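You operate a simulated robot arm through the tools that you are given. There is no shell and no other tool.

The job below is to be done with a simulated two-armed robot. You get a single attempt, and the scene is never put back.

JOB
Plug the sink, run cold water up to its line and add 3 pumps of soap.
Fine: sink knob to SHUT and spout over the sink first; blue tap lever, off again.

Only the result counts: the job must be done as asked and must still hold three seconds after the hand-in. Knocking over, shifting, dropping, spilling or breaking anything else fails it.

ROBOT AND FRAMES
Two 7-joint arms with two-finger parallel grippers on one trunk that stands fixed in place. Base frame: the origin is at the foot of the trunk, x ahead of it, y to its left, z up; the work surface is at about z = 0.95. Units: m, degrees, N and s.
The left shoulder is at [0.071, 0.156, 1.355], the right one opposite. Payload 3.91 kg a hand.
Tool frame (each hand has its own): the origin (TCP) lies between the finger pads and is the grasp point; the fingertips stand 0.03 m ahead of it; z points along the fingers, y is the line along which they close. The gripper opens to 0.11 m. The fingers are 0.02 m wide and 0.01 m thick; the gripper's body (0.048 by 0.112 m) begins 0.055 m behind the TCP.
Orientation is that of the tool frame in the base frame, as [roll, pitch, yaw] about the fixed x, y, z axes, in that order (R = Rz(yaw) Ry(pitch) Rx(roll)). With the fingers straight down and closing along the base's y, the tool's x points along the base's -x, its y along +y and its z along -z.

CONTROLS
- The arms move only by the tool move_arm. It takes "left_steps", "right_steps" or both (then of equal length, played together; a hand with none holds still); each is a list of rows, each an object of numbers (a shift or turn left out is 0, a gripper value left out holds the last): "x", "y", "z": the shift along the tool's x, y, z in units of 250 mm (1.0 is 250 mm); "rx", "ry", "rz": the turn, a rotation vector about the tool's x, y, z in units of 90 degrees (1.0 is 90 degrees); "gripper": the finger opening in mm, from 0 to 110. In form: [{"x": .., "y": .., "z": .., "rx": .., "ry": .., "rz": .., "gripper": ..}, ...]. A call has 1 to 20 rows; each row is the pose to reach, as a shift and turn from the pose commanded when the call began, along the tool's axes at that moment. A call with a number of a shift or a turn outside -1 to 1 is refused whole. Rows are played at 5 a second. More than 0.05 m and 8.6 degrees between two rows, or a gripper value outside its range, and nothing of the call is played. Where a pose cannot be reached the arm comes as near as it can. A force on the tool above 90 N (or 10 N above the force at the start of the call, whichever is more), or a blocked arm, ends the call early, and 0.2 s more pass. Each finger travels about 0.108 m/s and halts on what it meets, pressing with about 33 N; the grip force reading is that of the motor and also rises with nothing between the fingers. The clock runs only during rows and for 0.2 s after the last one: add rows that repeat a pose to give the fingers time. It gives the time, the measured TCP pose, the force on the tool (base axes), the opening and the grip force at its end, in the units of the frame above (readings bear some noise), with the torque about the TCP (base axes, N m) and any sound that the robot's microphone picked up.
- Cameras (640 x 400 px; columns grow to the right, rows downward): "scene" is now at [0.1426, -0.0034, 1.6]; the picture's right is [-0.03, -1.00, 0.00], its down [-0.41, 0.01, -0.91] and it looks along [0.91, -0.03, -0.41] (base axes); focal length 295 px, centre (320, 200). "left" rides on the left gripper at [0.072, -0.017, -0.103] in its tool frame; the picture's right is [0.23, 0.97, 0.00], its down [-0.76, 0.18, -0.62] and it looks along [-0.61, 0.14, 0.78] (tool axes); focal length 222 px, centre (320, 200). "right" rides on the right gripper at [0.072, 0.017, -0.103] in its tool frame; the picture's right is [-0.23, 0.97, 0.00], its down [-0.76, -0.18, -0.62] and it looks along [-0.61, -0.14, 0.78] (tool axes); focal length 222 px, centre (320, 200). There is no depth. A picture from a camera that has moved, and an enlarged one, comes with that camera's place and axes in the base frame and with its lens.
- snapshot(camera): a new picture of that camera. No time passes.
- lift_body(by): slides the trunk up (or, below 0, down) by that many m; the arms and the scene camera ride with it, the base frame stays. It gives what a move gives, with no picture.
- pan_tilt(pan, tilt): turns the head with the scene camera to pan (to the left, within 86 degrees either way) and tilt (down, from -29 to 69), counted from straight ahead of the robot. It gives what a move gives.
- zoom(camera, box): a new picture of the part [left, top, right, bottom] of that camera's present view, enlarged. No time passes.
- finish_job(): hands the job in; it is judged then, once.

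Places have to be worked out from the pictures, the camera data and where the tool is seen. Open the grippers and draw the arms clear of the work before you hand the job in, unless the task says otherwise.

The tools are called after "Request:" by a JSON object that holds its "name" and its "arguments". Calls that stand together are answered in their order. move_arm: Moves the arms, as the interface text tells. Its arguments: {"type":"object","properties":{"left_steps":{"type":"array"},"right_steps":{"type":"array"}},"required":[]} The other tools are called the same way: lift_body (by) slides the trunk up or down; pan_tilt (pan, tilt) turns the head that bears the scene camera; snapshot (camera) takes a picture; zoom (camera, box) takes an enlarged picture of a part of a camera's view; finish_job () hands the job in.

At the start:

```text
time_s: 0.0
left_position: [0.5068, 0.1939, 1.4949]
left_tool_rot: [-179.9, 0.0, -179.9]
left_force: [0.0, -0.6, 0.7]
left_moment: [0.0, 0.04, 0.0]
left_gripper_width: 0.1102
left_grip_force: 0.0
right_position: [0.5381, -0.348, 1.491]
right_tool_rot: [-179.9, 0.1, 179.8]
right_force: [-0.1, 1.0, 0.0]
right_moment: [0.01, -0.02, 0.0]
right_gripper_width: 0.1097
right_grip_force: 0.0
trunk travel left (down, up): [-0.8, 0.14]
head pan, tilt: [-1.6, 24.4]
```

scene: 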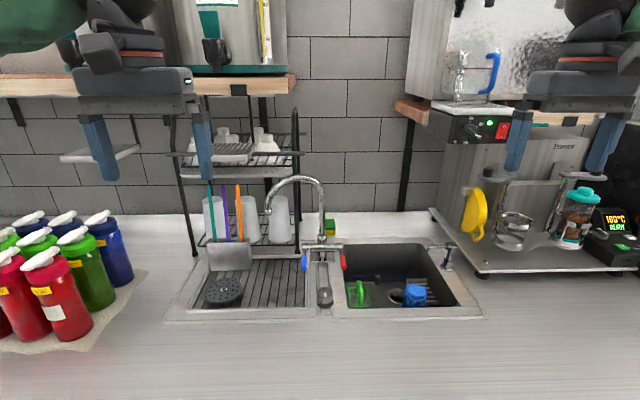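
right: 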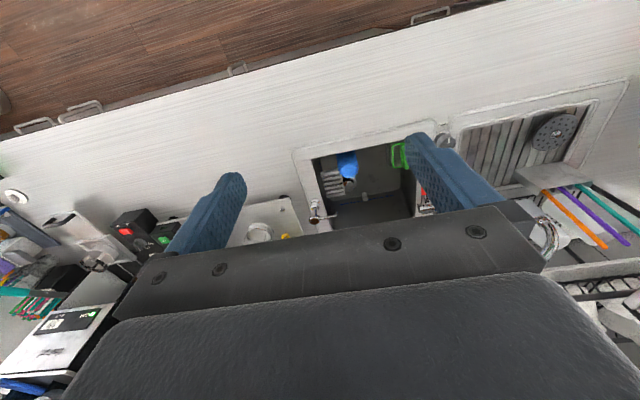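
left: 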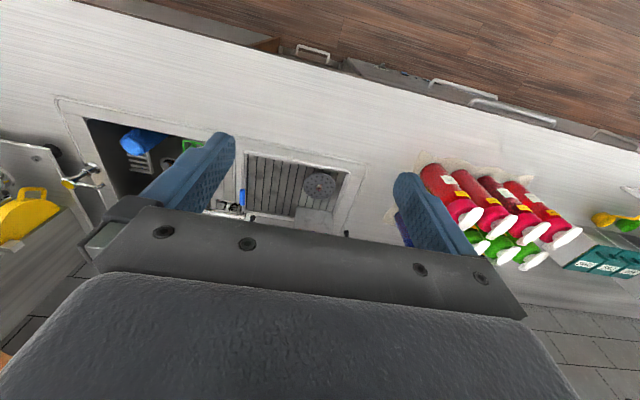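

I'll look closely at the sink region, the tap and the bottles before moving anything.

Request:
{"name": "zoom", "arguments": {"camera": "scene", "box": [160, 160, 500, 340]}}

Request:
{"name": "zoom", "arguments": {"camera": "scene", "box": [260, 160, 380, 320]}}

Request:
{"name": "zoom", "arguments": {"camera": "scene", "box": [330, 220, 490, 320]}}

Request:
{"name": "zoom", "arguments": {"camera": "scene", "box": [0, 190, 160, 360]}}

Request:
{"name": "zoom", "arguments": {"camera": "right", "box": [280, 100, 640, 280]}}

Request:
{"name": "zoom", "arguments": {"camera": "left", "box": [40, 90, 400, 270]}}

```text
1.88 times, centred on (330, 250) of scene
camera zoom: at [0.1426, -0.0034, 1.6], right [-0.03, -1.0, 0.0], down [-0.41, 0.01, -0.91], along [0.91, -0.03, -0.41], focal length 555 px, centre (301, 106)
```

zoom: 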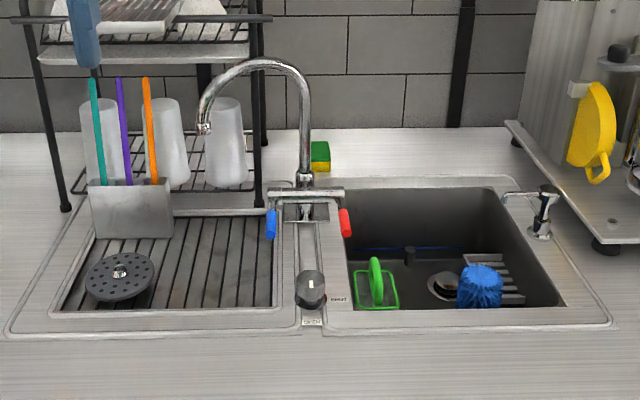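

```text
2.50 times, centred on (320, 240) of scene
camera zoom: at [0.1426, -0.0034, 1.6], right [-0.03, -1.0, 0.0], down [-0.41, 0.01, -0.91], along [0.91, -0.03, -0.41], focal length 737 px, centre (320, 100)
```

zoom: 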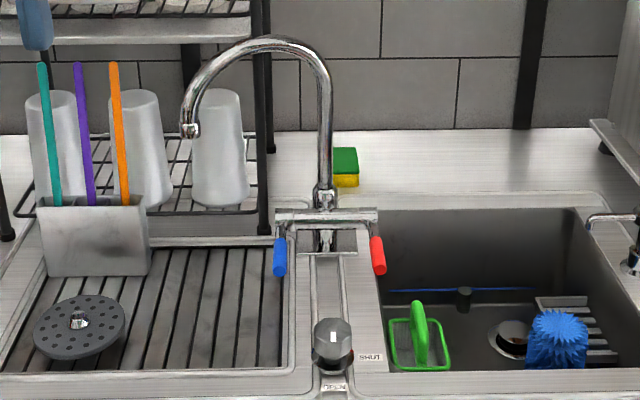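

```text
4.00 times, centred on (410, 270) of scene
camera zoom: at [0.1426, -0.0034, 1.6], right [-0.03, -1.0, 0.0], down [-0.41, 0.01, -0.91], along [0.91, -0.03, -0.41], focal length 1179 px, centre (-40, -80)
```

zoom: 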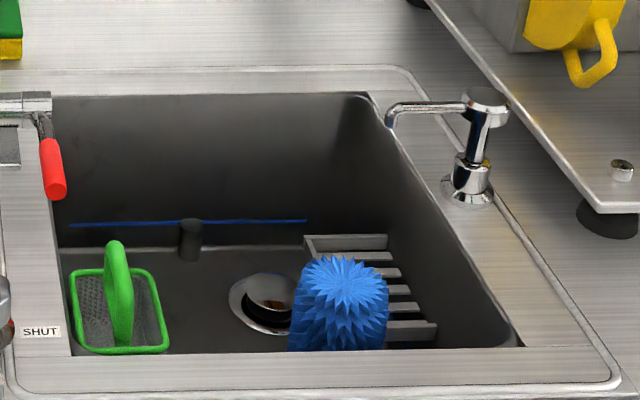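

```text
2.35 times, centred on (80, 275) of scene
camera zoom: at [0.1426, -0.0034, 1.6], right [-0.03, -1.0, 0.0], down [-0.41, 0.01, -0.91], along [0.91, -0.03, -0.41], focal length 693 px, centre (885, 24)
```

zoom: 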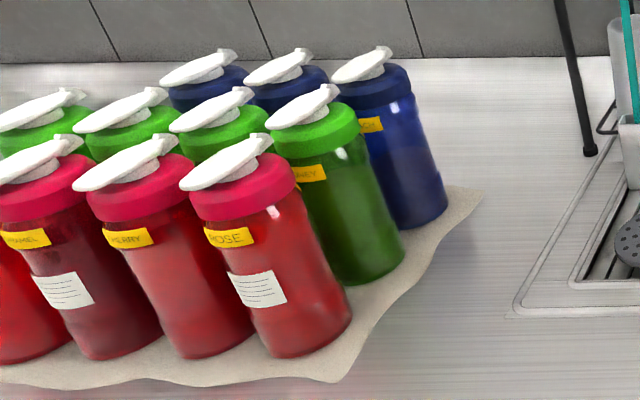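

```text
1.78 times, centred on (460, 190) of right
camera zoom: at [0.4654, -0.3323, 1.5944], right [0.23, 0.97, 0.0], down [0.76, -0.18, 0.62], along [0.61, -0.14, -0.78], focal length 395 px, centre (71, 218)
```

zoom: 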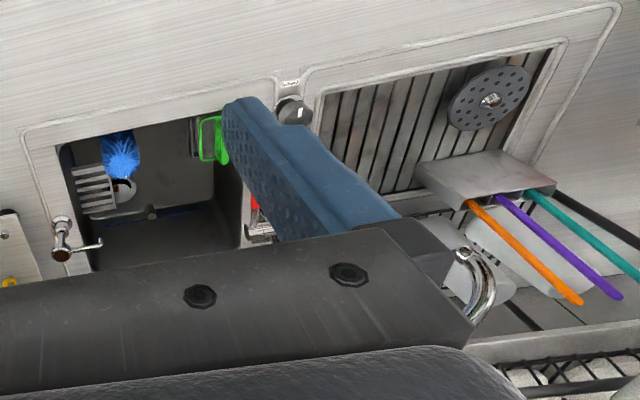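

```text
1.78 times, centred on (220, 180) of left
camera zoom: at [0.4342, 0.1767, 1.598], right [-0.23, 0.97, 0.0], down [0.76, 0.18, 0.62], along [0.61, 0.14, -0.78], focal length 395 px, centre (498, 236)
```

zoom: 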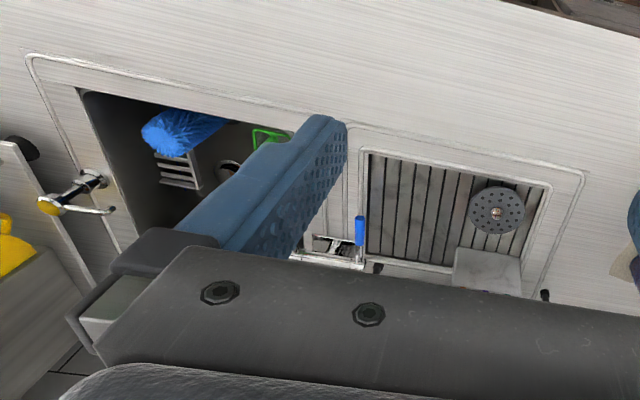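

The drain knob looks to be near (0.81, -0.04), tap column near (1.04, -0.035), spout tip near (1.00, 0.14, 1.17), and the dispenser near (0.98, -0.48, 1.04). I'll bring both hands lower and closer for better views from their cameras, staying well above everything.

Request:
{"name": "move_arm", "arguments": {"left_steps": [{"x": -0.03, "y": -0.1, "z": 0.1}, {"x": -0.06, "y": -0.2, "z": 0.2}, {"x": -0.09, "y": -0.3, "z": 0.3}, {"x": -0.12, "y": -0.4, "z": 0.4}, {"x": -0.15, "y": -0.5, "z": 0.5}], "right_steps": [{"x": -0.06, "y": -0.04, "z": 0.1}, {"x": -0.12, "y": -0.08, "z": 0.2}, {"x": -0.18, "y": -0.12, "z": 0.3}, {"x": -0.24, "y": -0.16, "z": 0.4}, {"x": -0.3, "y": -0.2, "z": 0.5}]}}

Request:
{"name": "snapshot", "arguments": {"camera": "left"}}

Request:
{"name": "snapshot", "arguments": {"camera": "right"}}

Request:
{"name": "snapshot", "arguments": {"camera": "scene"}}

```text
time_s: 1.2
left_position: [0.5472, 0.0667, 1.3684]
left_tool_rot: [-179.9, 0.1, -179.9]
left_force: [0.0, -0.2, 0.1]
left_moment: [0.03, -0.01, 0.0]
left_gripper_width: 0.11
left_grip_force: 0.0
right_position: [0.6168, -0.3989, 1.3619]
right_tool_rot: [179.9, -0.1, 180.0]
right_force: [0.5, -0.9, -0.4]
right_moment: [0.07, 0.04, 0.03]
right_gripper_width: 0.1099
right_grip_force: 0.1
trunk travel left (down, up): [-0.8, 0.14]
head pan, tilt: [-1.6, 24.4]
```

```text
taken
camera left: at [0.4738, 0.0498, 1.4727], right [-0.23, 0.97, 0.0], down [0.76, 0.18, 0.62], along [0.61, 0.14, -0.78], focal length 222 px, centre (320, 200)
```

left: 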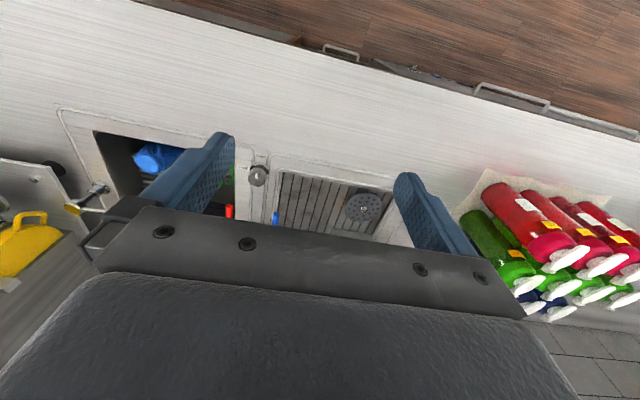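

```text
taken
camera right: at [0.5434, -0.3834, 1.467], right [0.23, 0.97, 0.0], down [0.76, -0.18, 0.62], along [0.61, -0.14, -0.78], focal length 222 px, centre (320, 200)
```

right: 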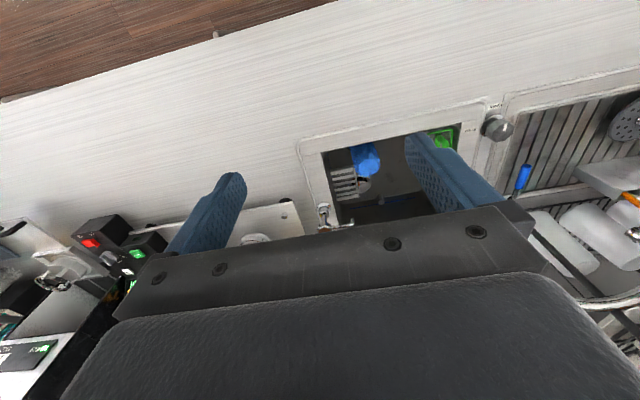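

```text
taken
camera scene: at [0.1449, -0.0054, 1.5999], right [-0.03, -1.0, 0.0], down [-0.41, 0.01, -0.91], along [0.91, -0.02, -0.42], focal length 295 px, centre (320, 200)
```

scene: 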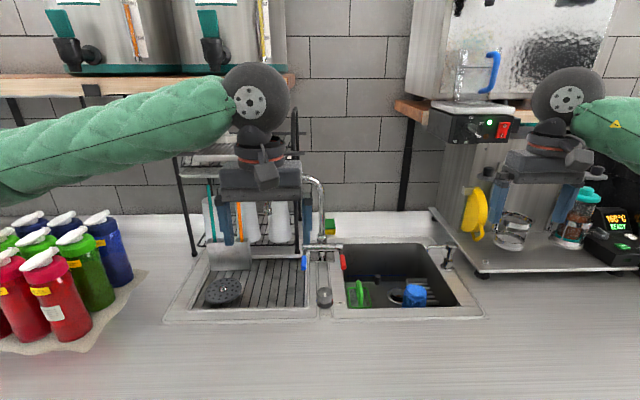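

Zooming in on these new views to locate levers, knob and labels.

Request:
{"name": "zoom", "arguments": {"camera": "left", "box": [190, 130, 350, 240]}}

Request:
{"name": "zoom", "arguments": {"camera": "right", "box": [280, 80, 540, 250]}}

Request:
{"name": "zoom", "arguments": {"camera": "scene", "box": [290, 225, 370, 325]}}

```text
3.64 times, centred on (270, 185) of left
camera zoom: at [0.4738, 0.0498, 1.4727], right [-0.23, 0.97, 0.0], down [0.76, 0.18, 0.62], along [0.61, 0.14, -0.78], focal length 808 px, centre (502, 254)
```

zoom: 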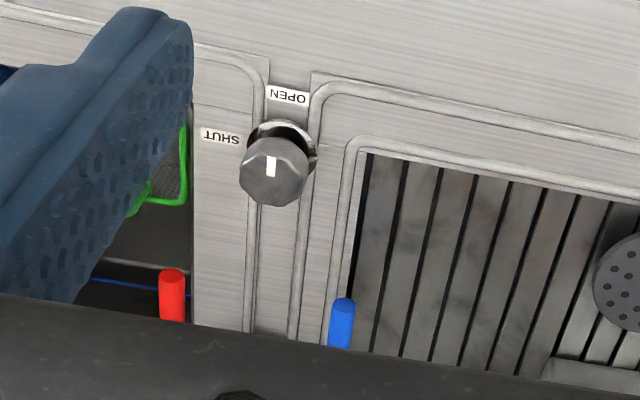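

```text
2.35 times, centred on (410, 165) of right
camera zoom: at [0.5434, -0.3834, 1.467], right [0.23, 0.97, 0.0], down [0.76, -0.18, 0.62], along [0.61, -0.14, -0.78], focal length 523 px, centre (108, 282)
```

zoom: 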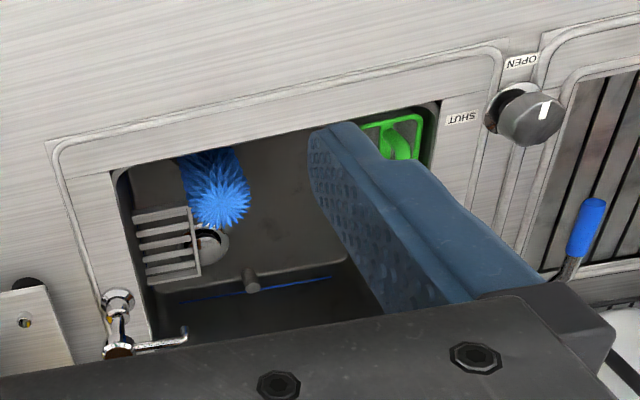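

```text
4.00 times, centred on (330, 275) of scene
camera zoom: at [0.1449, -0.0054, 1.5999], right [-0.03, -1.0, 0.0], down [-0.41, 0.01, -0.91], along [0.91, -0.02, -0.42], focal length 1179 px, centre (280, -100)
```

zoom: 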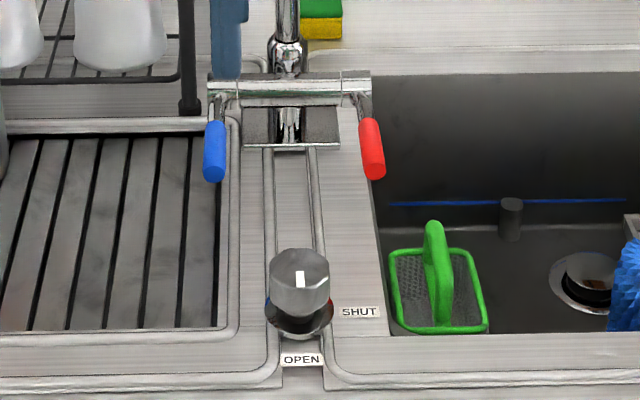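

The knob top is near (0.81, -0.038, 1.0), about 43 mm across, with its mark at OPEN (toward me); SHUT is a quarter turn counter-clockwise seen from above. The left hand moves above the knob, and I'll test in the air that its wrist can make the quarter turn.

Request:
{"name": "move_arm", "arguments": {"left_steps": [{"x": -0.12, "y": -0.05, "z": 0.08}, {"x": -0.24, "y": -0.1, "z": 0.16}, {"x": -0.36, "y": -0.15, "z": 0.24}, {"x": -0.48, "y": -0.2, "z": 0.32}, {"x": -0.6, "y": -0.25, "z": 0.4}, {"x": -0.72, "y": -0.3, "z": 0.48}, {"x": -0.84, "y": -0.36, "z": 0.56}, {"x": -0.96, "y": -0.41, "z": 0.64}]}}

Request:
{"name": "snapshot", "arguments": {"camera": "left"}}

Request:
{"name": "snapshot", "arguments": {"camera": "scene"}}

```text
time_s: 3.0
left_position: [0.7868, -0.0336, 1.2109]
left_tool_rot: [180.0, 0.0, 180.0]
left_force: [0.4, -0.2, -0.4]
left_moment: [-0.04, 0.02, -0.03]
left_gripper_width: 0.1099
left_grip_force: 0.1
right_position: [0.614, -0.3978, 1.364]
right_tool_rot: [180.0, -0.1, -180.0]
right_force: [-0.7, 0.7, -0.2]
right_moment: [0.01, 0.02, -0.01]
right_gripper_width: 0.11
right_grip_force: 0.0
trunk travel left (down, up): [-0.8, 0.14]
head pan, tilt: [-1.6, 24.4]
```

```text
taken
camera left: at [0.7148, -0.0499, 1.3133], right [-0.23, 0.97, 0.0], down [0.76, 0.18, 0.62], along [0.61, 0.14, -0.78], focal length 222 px, centre (320, 200)
```

left: 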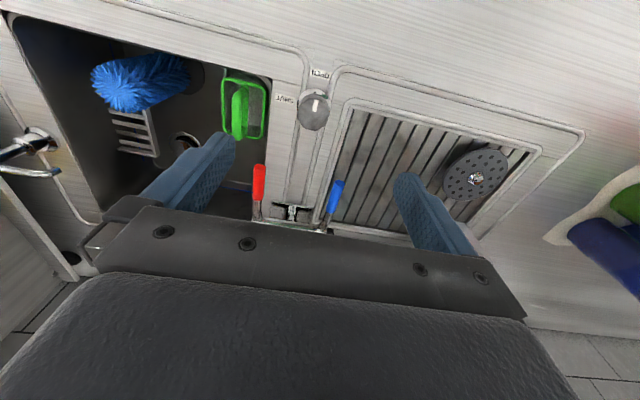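

```text
taken
camera scene: at [0.144, -0.0042, 1.5999], right [-0.03, -1.0, 0.0], down [-0.41, 0.01, -0.91], along [0.91, -0.02, -0.41], focal length 295 px, centre (320, 200)
```

scene: 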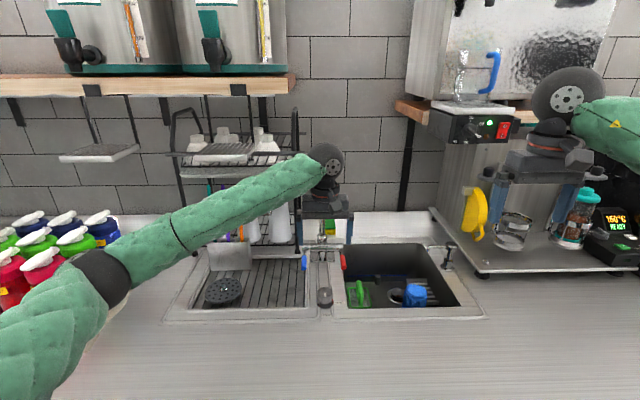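

The hand is over the knob with a good view of the tap; zooming in on the levers and knob.

Request:
{"name": "zoom", "arguments": {"camera": "left", "box": [220, 60, 420, 240]}}

Request:
{"name": "zoom", "arguments": {"camera": "left", "box": [0, 20, 240, 230]}}

Request:
{"name": "zoom", "arguments": {"camera": "scene", "box": [280, 180, 480, 320]}}

```text
2.22 times, centred on (320, 150) of left
camera zoom: at [0.7148, -0.0499, 1.3133], right [-0.23, 0.97, 0.0], down [0.76, 0.18, 0.62], along [0.61, 0.14, -0.78], focal length 494 px, centre (320, 311)
```

zoom: 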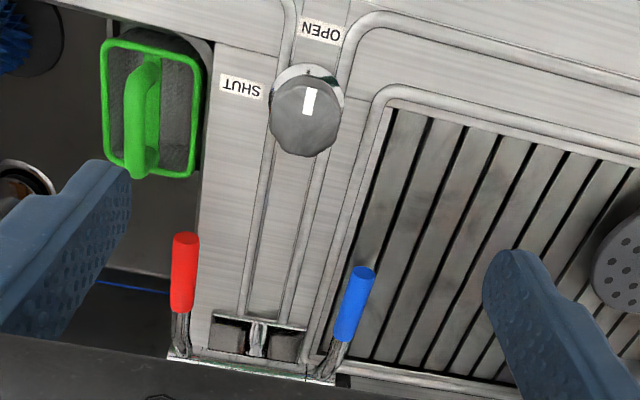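

```text
1.90 times, centred on (120, 125) of left
camera zoom: at [0.7148, -0.0499, 1.3133], right [-0.23, 0.97, 0.0], down [0.76, 0.18, 0.62], along [0.61, 0.14, -0.78], focal length 423 px, centre (701, 343)
```

zoom: 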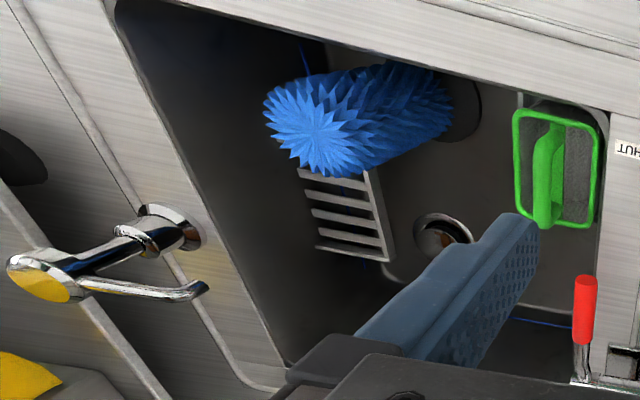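

```text
2.86 times, centred on (380, 250) of scene
camera zoom: at [0.144, -0.0042, 1.5999], right [-0.03, -1.0, 0.0], down [-0.41, 0.01, -0.91], along [0.91, -0.02, -0.41], focal length 842 px, centre (149, 57)
```

zoom: 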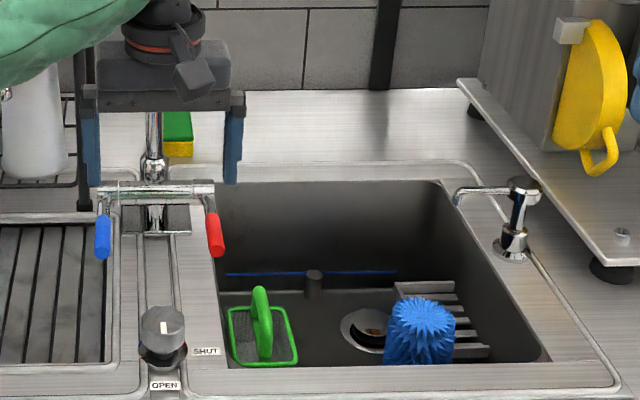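

Knob centre computes to (0.8135, -0.037), top at z≈0.998. Aligning over it and testing the quarter-turn of the wrist in the air.

Request:
{"name": "move_arm", "arguments": {"left_steps": [{"x": -0.03, "y": -0.007, "z": 0.0, "rz": -0.09}, {"x": -0.06, "y": -0.014, "rz": -0.18}, {"x": -0.107, "y": -0.014, "rz": -0.27}, {"x": -0.107, "y": -0.014, "rz": -0.36}, {"x": -0.107, "y": -0.014, "rz": -0.45}, {"x": -0.107, "y": -0.014, "rz": -0.54}, {"x": -0.107, "y": -0.014, "rz": -0.63}, {"x": -0.107, "y": -0.014, "rz": -0.72}, {"x": -0.107, "y": -0.014, "rz": -0.81}, {"x": -0.107, "y": -0.014, "rz": -0.9}, {"x": -0.107, "y": -0.014, "rz": -1.0}]}}

Request:
{"name": "snapshot", "arguments": {"camera": "scene"}}

Request:
{"name": "snapshot", "arguments": {"camera": "left"}}

```text
refused: row 11 steps farther than a row can; nothing moved
```

```text
taken
camera scene: at [0.144, -0.0042, 1.5999], right [-0.03, -1.0, 0.0], down [-0.41, 0.01, -0.91], along [0.91, -0.02, -0.41], focal length 295 px, centre (320, 200)
```

scene: 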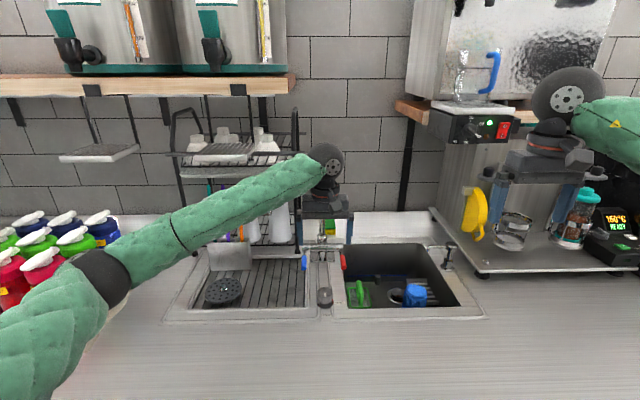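

```text
taken
camera left: at [0.7148, -0.0499, 1.3133], right [-0.23, 0.97, 0.0], down [0.76, 0.18, 0.62], along [0.61, 0.14, -0.78], focal length 222 px, centre (320, 200)
```

left: 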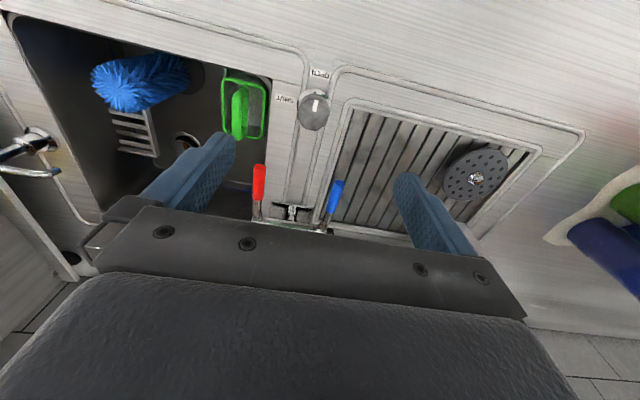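

The last row's turn was slightly too big; repeating with evenly spaced turns.

Request:
{"name": "move_arm", "arguments": {"left_steps": [{"x": -0.03, "y": -0.007, "rz": -0.085}, {"x": -0.06, "y": -0.014, "rz": -0.17}, {"x": -0.107, "y": -0.014, "rz": -0.255}, {"x": -0.107, "y": -0.014, "rz": -0.34}, {"x": -0.107, "y": -0.014, "rz": -0.425}, {"x": -0.107, "y": -0.014, "rz": -0.51}, {"x": -0.107, "y": -0.014, "rz": -0.595}, {"x": -0.107, "y": -0.014, "rz": -0.68}, {"x": -0.107, "y": -0.014, "rz": -0.765}, {"x": -0.107, "y": -0.014, "rz": -0.85}, {"x": -0.107, "y": -0.014, "rz": -0.925}, {"x": -0.107, "y": -0.014, "rz": -1.0}, {"x": -0.107, "y": -0.014, "rz": -1.0}]}}

Request:
{"name": "snapshot", "arguments": {"camera": "scene"}}

Request:
{"name": "snapshot", "arguments": {"camera": "left"}}

```text
time_s: 5.8
left_position: [0.8119, -0.0373, 1.2094]
left_tool_rot: [179.9, 0.0, -89.9]
left_force: [0.6, 0.3, 0.3]
left_moment: [-0.04, -0.02, 0.01]
left_gripper_width: 0.1099
left_grip_force: 0.1
right_position: [0.6139, -0.3972, 1.3651]
right_tool_rot: [-180.0, -0.2, 179.8]
right_force: [-0.4, 0.2, 0.8]
right_moment: [0.02, 0.02, 0.02]
right_gripper_width: 0.1102
right_grip_force: 0.2
trunk travel left (down, up): [-0.8, 0.14]
head pan, tilt: [-1.6, 24.4]
```

```text
taken
camera scene: at [0.1428, -0.0036, 1.6], right [-0.03, -1.0, 0.0], down [-0.41, 0.01, -0.91], along [0.91, -0.03, -0.41], focal length 295 px, centre (320, 200)
```

scene: 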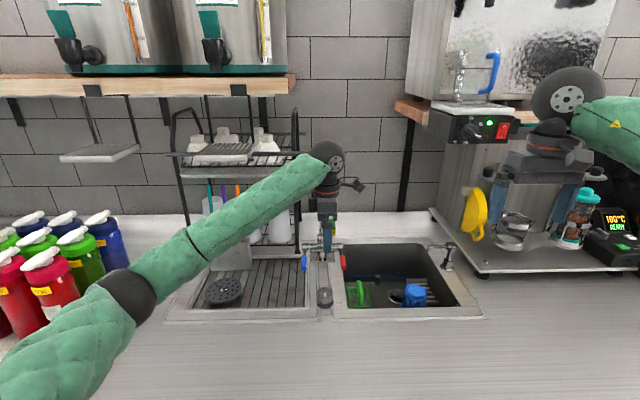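

```text
taken
camera left: at [0.8283, -0.1097, 1.3129], right [-0.97, -0.23, 0.0], down [-0.18, 0.76, 0.62], along [-0.14, 0.61, -0.78], focal length 222 px, centre (320, 200)
```

left: 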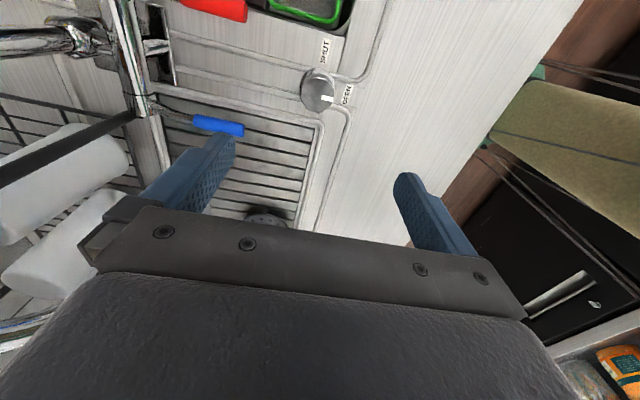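

The quarter turn is reachable. This viewpoint also shows the tap from its right side, so I zoom on it before turning back.

Request:
{"name": "zoom", "arguments": {"camera": "left", "box": [0, 0, 360, 225]}}

Request:
{"name": "zoom", "arguments": {"camera": "scene", "box": [190, 90, 410, 230]}}

```text
1.78 times, centred on (180, 112) of left
camera zoom: at [0.8283, -0.1097, 1.3129], right [-0.97, -0.23, 0.0], down [-0.18, 0.76, 0.62], along [-0.14, 0.61, -0.78], focal length 395 px, centre (569, 356)
```

zoom: 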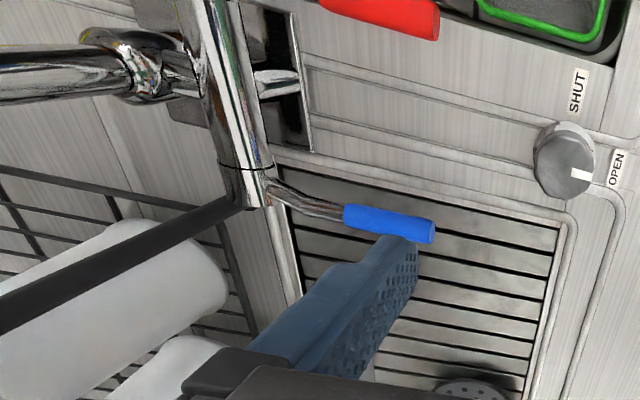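

```text
2.86 times, centred on (300, 160) of scene
camera zoom: at [0.1428, -0.0036, 1.6], right [-0.03, -1.0, 0.0], down [-0.41, 0.01, -0.91], along [0.91, -0.03, -0.41], focal length 842 px, centre (377, 314)
```

zoom: 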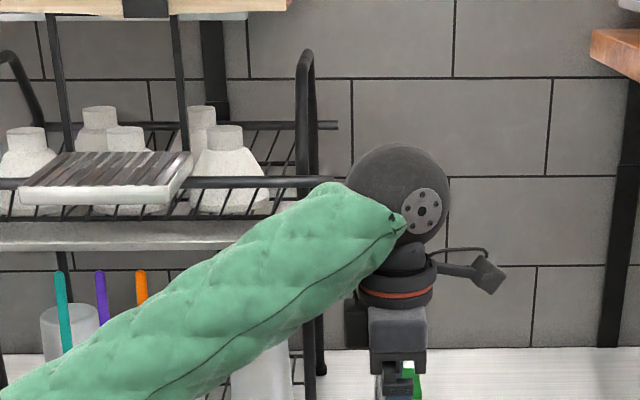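

The blue lever comes from a rotating end-cap on the horizontal bar (axis along y), so it should swing up/down. Now I turn the wrist back and descend open around the knob.

Request:
{"name": "move_arm", "arguments": {"left_steps": [{"rz": 0.085, "gripper": 80}, {"rz": 0.17}, {"rz": 0.255}, {"rz": 0.34}, {"rz": 0.425}, {"rz": 0.51}, {"rz": 0.595}, {"rz": 0.68}, {"rz": 0.765}, {"rz": 0.85}, {"rz": 0.925}, {"rz": 1.0}, {"rz": 1.0, "z": 0.15}, {"rz": 1.0, "z": 0.3}, {"rz": 1.0, "z": 0.45}, {"rz": 1.0, "z": 0.58}, {"rz": 1.0, "z": 0.7}, {"rz": 1.0, "z": 0.7}]}}

Request:
{"name": "snapshot", "arguments": {"camera": "left"}}

Request:
{"name": "zoom", "arguments": {"camera": "scene", "box": [270, 210, 390, 330]}}

```text
time_s: 9.6
left_position: [0.812, -0.039, 1.0329]
left_tool_rot: [-180.0, 0.0, -180.0]
left_force: [-0.4, -0.5, -0.1]
left_moment: [-0.01, 0.0, 0.01]
left_gripper_width: 0.0801
left_grip_force: 0.0
right_position: [0.6137, -0.397, 1.3652]
right_tool_rot: [-180.0, -0.1, 179.8]
right_force: [-0.6, -0.1, 0.1]
right_moment: [-0.01, 0.01, 0.0]
right_gripper_width: 0.11
right_grip_force: 0.0
trunk travel left (down, up): [-0.8, 0.14]
head pan, tilt: [-1.6, 24.4]
```

```text
taken
camera left: at [0.7395, -0.0552, 1.1367], right [-0.23, 0.97, 0.0], down [0.76, 0.18, 0.62], along [0.61, 0.14, -0.78], focal length 222 px, centre (320, 200)
```

left: 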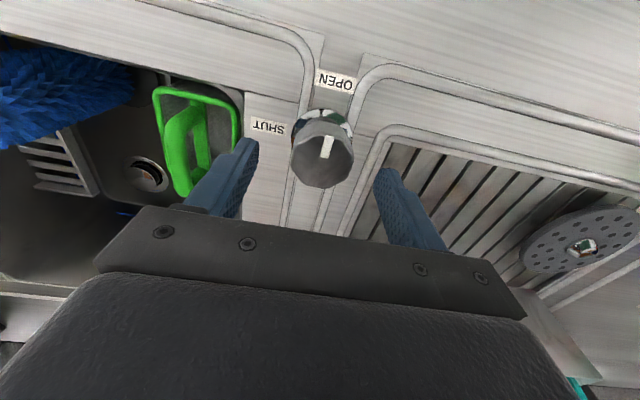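

```text
3.33 times, centred on (330, 270) of scene
camera zoom: at [0.1426, -0.0035, 1.6], right [-0.03, -1.0, 0.0], down [-0.41, 0.01, -0.91], along [0.91, -0.03, -0.41], focal length 982 px, centre (287, -33)
```

zoom: 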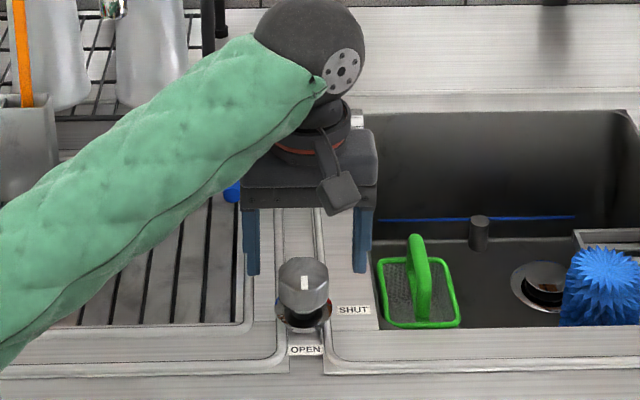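

Fingers straddle the knob. Descending to z≈0.992 with 3 mm forward correction.

Request:
{"name": "move_arm", "arguments": {"left_steps": [{"x": -0.012, "y": 0.004, "z": 0.08}, {"x": -0.012, "y": 0.004, "z": 0.165}, {"x": -0.012, "y": 0.004, "z": 0.165}]}}

Request:
{"name": "snapshot", "arguments": {"camera": "left"}}

Request:
{"name": "zoom", "arguments": {"camera": "scene", "box": [270, 230, 390, 330]}}

```text
time_s: 10.4
left_position: [0.8151, -0.0367, 0.9919]
left_tool_rot: [-180.0, 0.1, -179.9]
left_force: [0.0, 0.1, 0.9]
left_moment: [-0.05, -0.02, -0.01]
left_gripper_width: 0.0798
left_grip_force: 0.1
right_position: [0.6131, -0.3973, 1.3639]
right_tool_rot: [180.0, -0.1, 179.9]
right_force: [-0.9, 0.3, 0.1]
right_moment: [-0.01, 0.02, -0.01]
right_gripper_width: 0.11
right_grip_force: 0.0
trunk travel left (down, up): [-0.8, 0.14]
head pan, tilt: [-1.6, 24.4]
```

```text
taken
camera left: at [0.7414, -0.0537, 1.0952], right [-0.23, 0.97, 0.0], down [0.76, 0.18, 0.62], along [0.61, 0.14, -0.78], focal length 222 px, centre (320, 200)
```

left: 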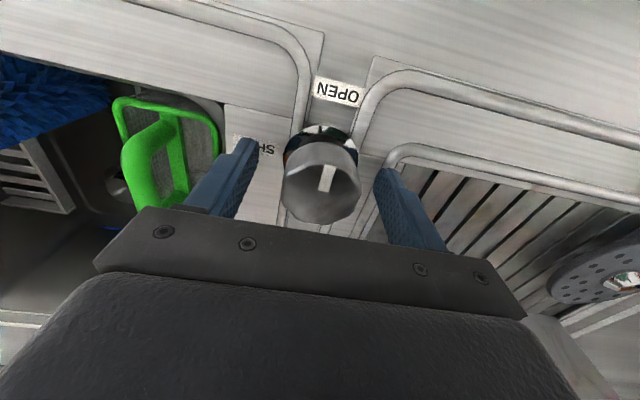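

```text
4.00 times, centred on (330, 280) of scene
camera zoom: at [0.1426, -0.0036, 1.6], right [-0.03, -1.0, 0.0], down [-0.41, 0.01, -0.91], along [0.91, -0.03, -0.41], focal length 1179 px, centre (280, -120)
```

zoom: 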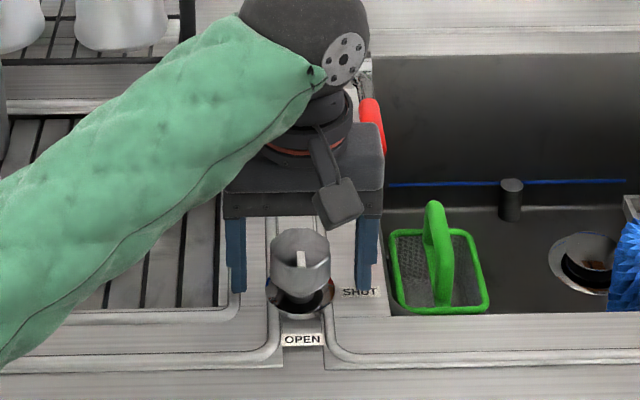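

Centred. Closing on the knob.

Request:
{"name": "move_arm", "arguments": {"left_steps": [{"gripper": 30}, {"gripper": 30}, {"gripper": 30}]}}

Request:
{"name": "snapshot", "arguments": {"camera": "left"}}

```text
time_s: 11.2
left_position: [0.8143, -0.0366, 0.9909]
left_tool_rot: [-180.0, -0.1, -180.0]
left_force: [0.5, 3.6, -1.6]
left_moment: [0.47, -0.06, 0.06]
left_gripper_width: 0.0456
left_grip_force: 45.4
right_position: [0.6139, -0.3976, 1.3649]
right_tool_rot: [180.0, 0.0, 180.0]
right_force: [-0.3, -0.2, -0.8]
right_moment: [-0.01, -0.02, 0.02]
right_gripper_width: 0.11
right_grip_force: 0.1
trunk travel left (down, up): [-0.8, 0.14]
head pan, tilt: [-1.6, 24.4]
```

```text
taken
camera left: at [0.7416, -0.0532, 1.0951], right [-0.23, 0.97, 0.0], down [0.76, 0.18, 0.62], along [0.61, 0.14, -0.78], focal length 222 px, centre (320, 200)
```

left: 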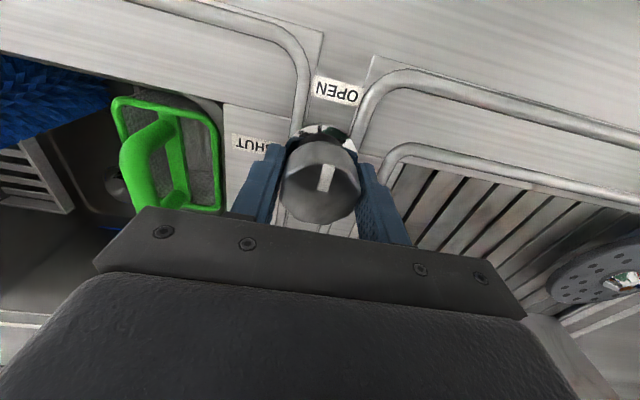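

Gripped at 45.6 mm. Turning the knob 90° counter-clockwise (tool rz −1).

Request:
{"name": "move_arm", "arguments": {"left_steps": [{"rz": -0.085}, {"rz": -0.17}, {"rz": -0.255}, {"rz": -0.34}, {"rz": -0.425}, {"rz": -0.51}, {"rz": -0.595}, {"rz": -0.68}, {"rz": -0.765}, {"rz": -0.85}, {"rz": -0.925}, {"rz": -1.0}, {"rz": -1.0}]}}

Request:
{"name": "snapshot", "arguments": {"camera": "left"}}

Request:
{"name": "zoom", "arguments": {"camera": "scene", "box": [270, 230, 450, 330]}}

```text
time_s: 14.0
left_position: [0.8156, -0.0371, 0.9921]
left_tool_rot: [179.9, 0.1, -89.9]
left_force: [-7.2, 3.1, -24.4]
left_moment: [-0.37, -0.42, 0.02]
left_gripper_width: 0.0456
left_grip_force: 45.1
right_position: [0.6151, -0.3971, 1.3639]
right_tool_rot: [-180.0, -0.1, 179.9]
right_force: [0.5, 0.3, -0.8]
right_moment: [-0.02, 0.02, 0.01]
right_gripper_width: 0.11
right_grip_force: 0.1
trunk travel left (down, up): [-0.8, 0.14]
head pan, tilt: [-1.6, 24.4]
```

```text
taken
camera left: at [0.832, -0.1094, 1.0951], right [-0.97, -0.23, 0.0], down [-0.18, 0.76, 0.62], along [-0.14, 0.61, -0.78], focal length 222 px, centre (320, 200)
```

left: 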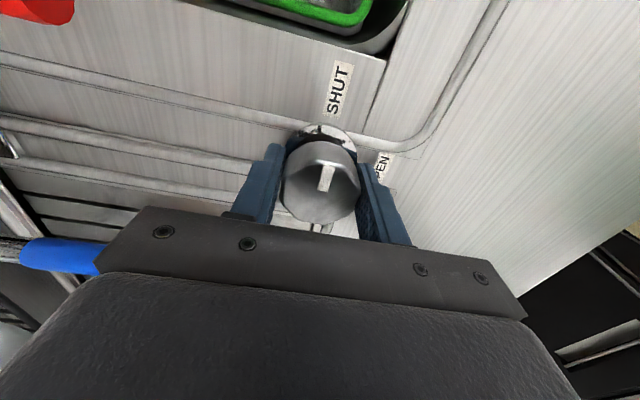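

```text
3.56 times, centred on (360, 280) of scene
camera zoom: at [0.1443, -0.0034, 1.5998], right [-0.03, -1.0, 0.0], down [-0.41, 0.01, -0.91], along [0.91, -0.03, -0.41], focal length 1048 px, centre (178, -84)
```

zoom: 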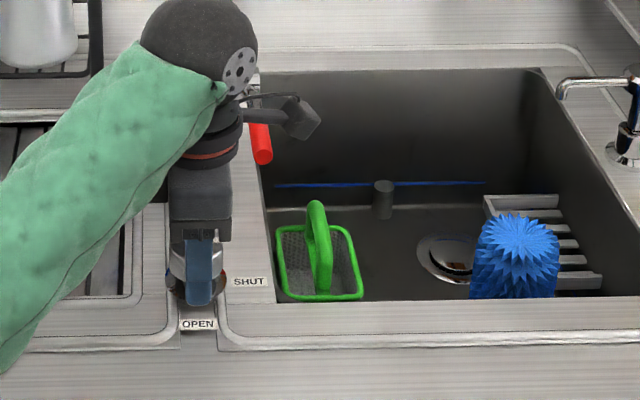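

The knob mark turned with the gripper and the drain plug seems to have gone down. Opening and lifting straight up.

Request:
{"name": "move_arm", "arguments": {"left_steps": [{"gripper": 80}, {"gripper": 80}, {"z": -0.1}, {"z": -0.25}, {"z": -0.4}, {"z": -0.55}, {"z": -0.7}]}}

Request:
{"name": "snapshot", "arguments": {"camera": "left"}}

Request:
{"name": "zoom", "arguments": {"camera": "scene", "box": [270, 230, 450, 330]}}

```text
time_s: 15.6
left_position: [0.8116, -0.0376, 1.1683]
left_tool_rot: [179.9, -0.1, -89.9]
left_force: [-0.3, -0.2, -0.3]
left_moment: [0.03, 0.02, -0.03]
left_gripper_width: 0.08
left_grip_force: 0.1
right_position: [0.6145, -0.3975, 1.3647]
right_tool_rot: [180.0, 0.2, 179.9]
right_force: [0.2, -0.3, -0.5]
right_moment: [-0.01, 0.02, 0.01]
right_gripper_width: 0.11
right_grip_force: 0.0
trunk travel left (down, up): [-0.8, 0.14]
head pan, tilt: [-1.6, 24.4]
```

```text
taken
camera left: at [0.8286, -0.1098, 1.2715], right [-0.97, -0.23, 0.0], down [-0.18, 0.76, 0.62], along [-0.14, 0.61, -0.78], focal length 222 px, centre (320, 200)
```

left: 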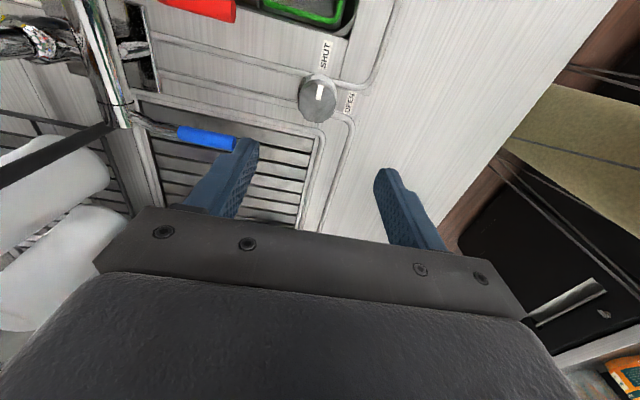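

```text
3.56 times, centred on (360, 280) of scene
camera zoom: at [0.1422, -0.0038, 1.5999], right [-0.03, -1.0, 0.0], down [-0.41, 0.01, -0.91], along [0.91, -0.03, -0.41], focal length 1048 px, centre (178, -84)
```

zoom: 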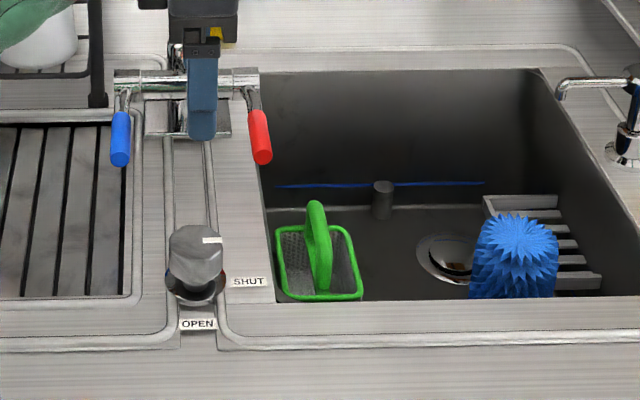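

The mark points at SHUT. Checking the plug closely.

Request:
{"name": "zoom", "arguments": {"camera": "scene", "box": [370, 270, 450, 320]}}

Request:
{"name": "zoom", "arguments": {"camera": "left", "box": [230, 40, 410, 150]}}

Request:
{"name": "zoom", "arguments": {"camera": "right", "box": [280, 80, 540, 250]}}

```text
8.00 times, centred on (410, 295) of scene
camera zoom: at [0.1422, -0.0038, 1.5999], right [-0.03, -1.0, 0.0], down [-0.41, 0.01, -0.91], along [0.91, -0.03, -0.41], focal length 2357 px, centre (-400, -560)
```

zoom: 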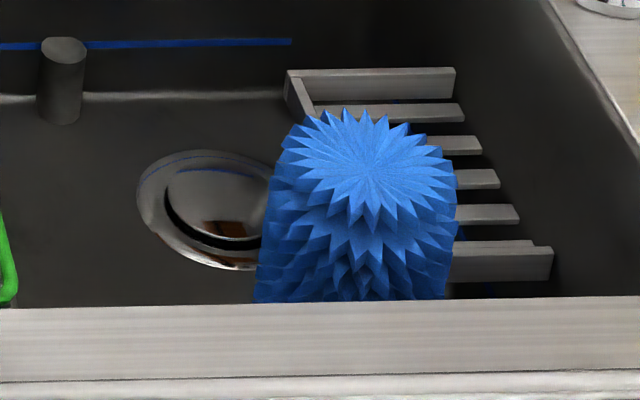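

```text
3.56 times, centred on (320, 95) of left
camera zoom: at [0.8286, -0.1098, 1.2715], right [-0.97, -0.23, 0.0], down [-0.18, 0.76, 0.62], along [-0.14, 0.61, -0.78], focal length 790 px, centre (320, 573)
```

zoom: 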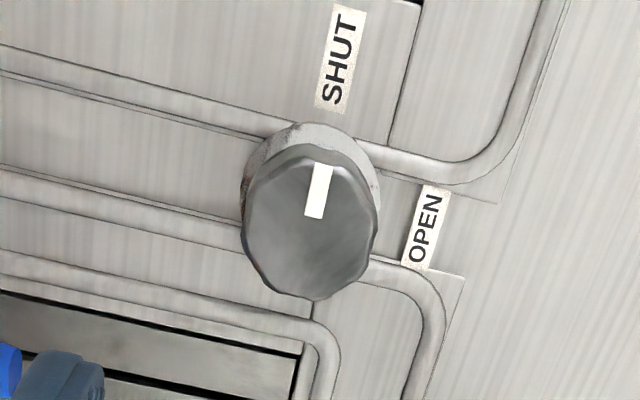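

```text
2.35 times, centred on (410, 165) of right
camera zoom: at [0.5407, -0.3821, 1.4686], right [0.23, 0.97, 0.0], down [0.76, -0.18, 0.62], along [0.61, -0.14, -0.78], focal length 523 px, centre (108, 282)
```

zoom: 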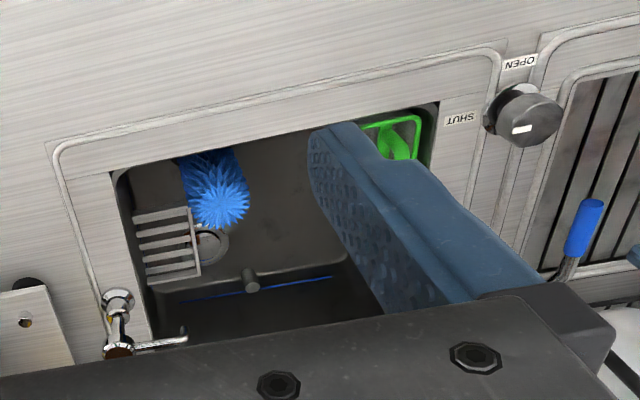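

Knob is at SHUT and the plug lowered. Next the spout: I'll back the left hand away up-left and restore its yaw, then pitch it forward to grasp the nozzle end at about (0.996, 0.14, 1.19).

Request:
{"name": "move_arm", "arguments": {"left_steps": [{"x": -0.04, "y": 0.04, "z": -0.03, "rz": 0.085}, {"x": -0.09, "y": 0.08, "z": -0.06, "rz": 0.17}, {"x": -0.14, "y": 0.12, "z": -0.09, "rz": 0.255}, {"x": -0.19, "y": 0.16, "z": -0.12, "rz": 0.34}, {"x": -0.24, "y": 0.2, "z": -0.15, "rz": 0.425}, {"x": -0.29, "y": 0.24, "z": -0.18, "rz": 0.51}, {"x": -0.34, "y": 0.28, "z": -0.21, "rz": 0.595}, {"x": -0.39, "y": 0.32, "z": -0.24, "rz": 0.68}, {"x": -0.44, "y": 0.36, "z": -0.27, "rz": 0.765}, {"x": -0.49, "y": 0.4, "z": -0.3, "rz": 0.85}, {"x": -0.55, "y": 0.44, "z": -0.32, "rz": 0.925}, {"x": -0.63, "y": 0.44, "z": -0.32, "rz": 1.0}, {"x": -0.71, "y": 0.44, "z": -0.32, "rz": 1.0}]}}

Request:
{"name": "snapshot", "arguments": {"camera": "scene"}}

Request:
{"name": "snapshot", "arguments": {"camera": "left"}}

```text
time_s: 18.4
left_position: [0.7038, 0.1405, 1.2481]
left_tool_rot: [-179.9, 0.0, 179.9]
left_force: [-0.3, 0.1, -0.5]
left_moment: [-0.01, -0.01, 0.0]
left_gripper_width: 0.0798
left_grip_force: 0.1
right_position: [0.6126, -0.3976, 1.3643]
right_tool_rot: [180.0, -0.1, 179.9]
right_force: [0.4, -0.1, 1.0]
right_moment: [-0.02, 0.01, 0.02]
right_gripper_width: 0.11
right_grip_force: 0.0
trunk travel left (down, up): [-0.8, 0.14]
head pan, tilt: [-1.6, 24.4]
```

```text
taken
camera scene: at [0.1423, -0.0026, 1.6], right [-0.03, -1.0, 0.0], down [-0.41, 0.01, -0.91], along [0.91, -0.03, -0.41], focal length 295 px, centre (320, 200)
```

scene: 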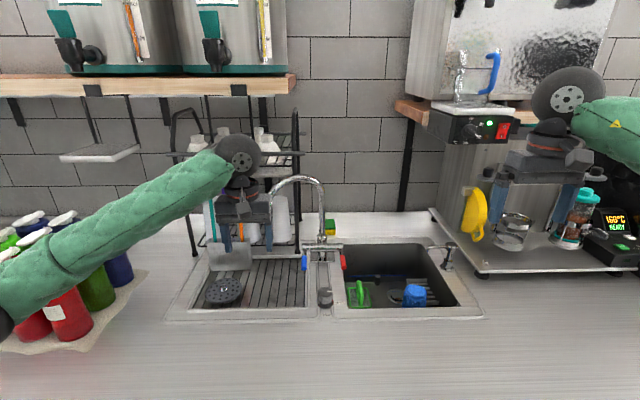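

```text
taken
camera left: at [0.6311, 0.1243, 1.3519], right [-0.23, 0.97, 0.0], down [0.76, 0.18, 0.62], along [0.61, 0.14, -0.78], focal length 222 px, centre (320, 200)
```

left: 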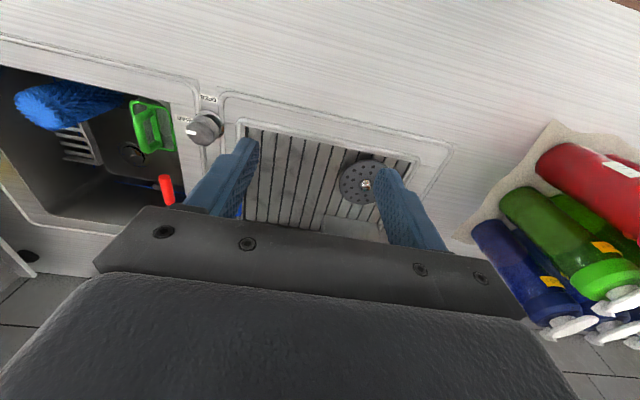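

Pitching the left hand forward about 50° and moving to a pre-grasp in front of the nozzle.

Request:
{"name": "move_arm", "arguments": {"left_steps": [{"x": -0.1, "z": -0.02, "ry": -0.08}, {"x": -0.2, "z": -0.04, "ry": -0.16}, {"x": -0.3, "z": -0.06, "ry": -0.24}, {"x": -0.4, "z": -0.08, "ry": -0.32}, {"x": -0.5, "z": -0.1, "ry": -0.4}, {"x": -0.6, "z": -0.12, "ry": -0.48}, {"x": -0.7, "z": -0.13, "ry": -0.556}, {"x": -0.74, "z": -0.13, "ry": -0.556}, {"x": -0.74, "z": -0.13, "ry": -0.556}]}}

Request:
{"name": "snapshot", "arguments": {"camera": "scene"}}

Request:
{"name": "snapshot", "arguments": {"camera": "left"}}

Request:
{"name": "zoom", "arguments": {"camera": "scene", "box": [190, 150, 350, 260]}}

```text
time_s: 20.4
left_position: [0.8882, 0.1412, 1.2804]
left_tool_rot: [-179.9, 50.1, -179.9]
left_force: [-0.4, 1.3, 0.4]
left_moment: [0.03, 0.03, 0.01]
left_gripper_width: 0.0801
left_grip_force: 0.0
right_position: [0.614, -0.3969, 1.3647]
right_tool_rot: [-179.9, -0.1, 179.9]
right_force: [-0.6, 0.5, 0.4]
right_moment: [-0.01, 0.01, -0.01]
right_gripper_width: 0.1099
right_grip_force: 0.0
trunk travel left (down, up): [-0.8, 0.14]
head pan, tilt: [-1.6, 24.4]
```

```text
taken
camera scene: at [0.1424, -0.0033, 1.6], right [-0.03, -1.0, 0.0], down [-0.41, 0.01, -0.91], along [0.91, -0.03, -0.41], focal length 295 px, centre (320, 200)
```

scene: 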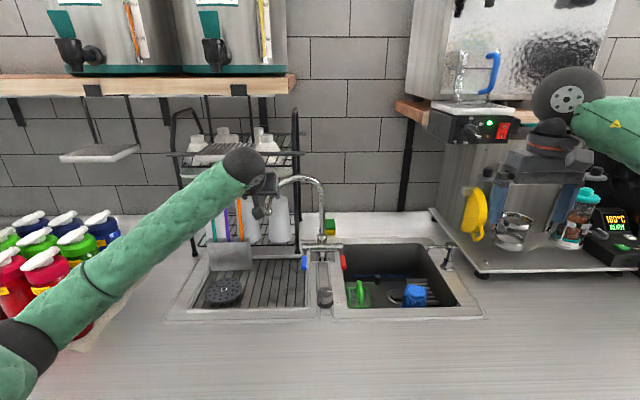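

```text
taken
camera left: at [0.7621, 0.1238, 1.2925], right [-0.15, 0.97, -0.17], down [0.01, 0.18, 0.98], along [0.99, 0.14, -0.04], focal length 222 px, centre (320, 200)
```

left: 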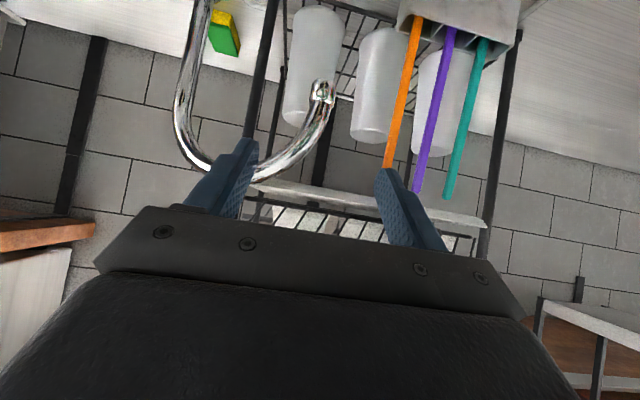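

```text
3.64 times, centred on (270, 205) of scene
camera zoom: at [0.1424, -0.0033, 1.6], right [-0.03, -1.0, 0.0], down [-0.41, 0.01, -0.91], along [0.91, -0.03, -0.41], focal length 1072 px, centre (502, 182)
```

zoom: 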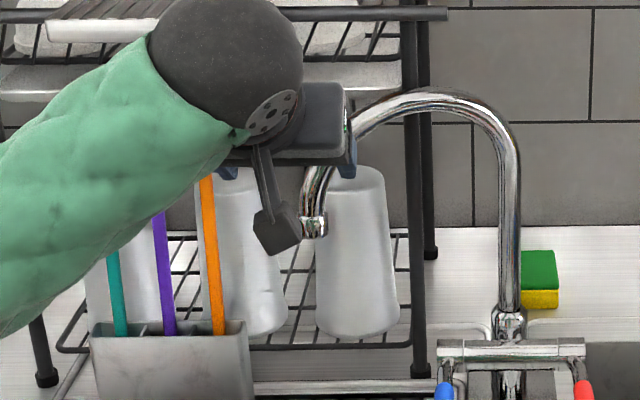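

The nozzle is where I estimated (≈0.996, 0.138, tip z 1.166). Zooming to pin down the column's place, for the swing radius.

Request:
{"name": "zoom", "arguments": {"camera": "left", "box": [160, 0, 360, 200]}}

```text
2.00 times, centred on (260, 100) of left
camera zoom: at [0.7621, 0.1238, 1.2925], right [-0.15, 0.97, -0.17], down [0.01, 0.18, 0.98], along [0.99, 0.14, -0.04], focal length 444 px, centre (440, 400)
```

zoom: 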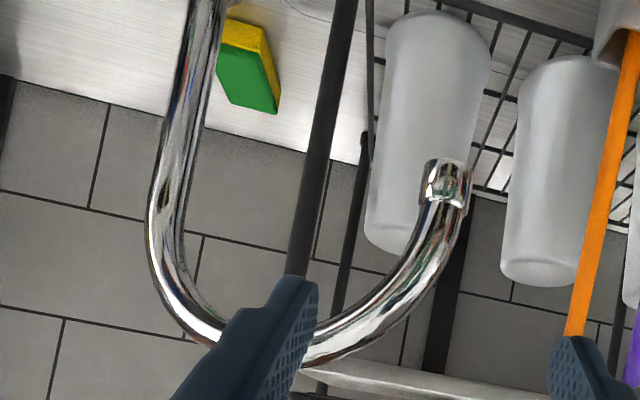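

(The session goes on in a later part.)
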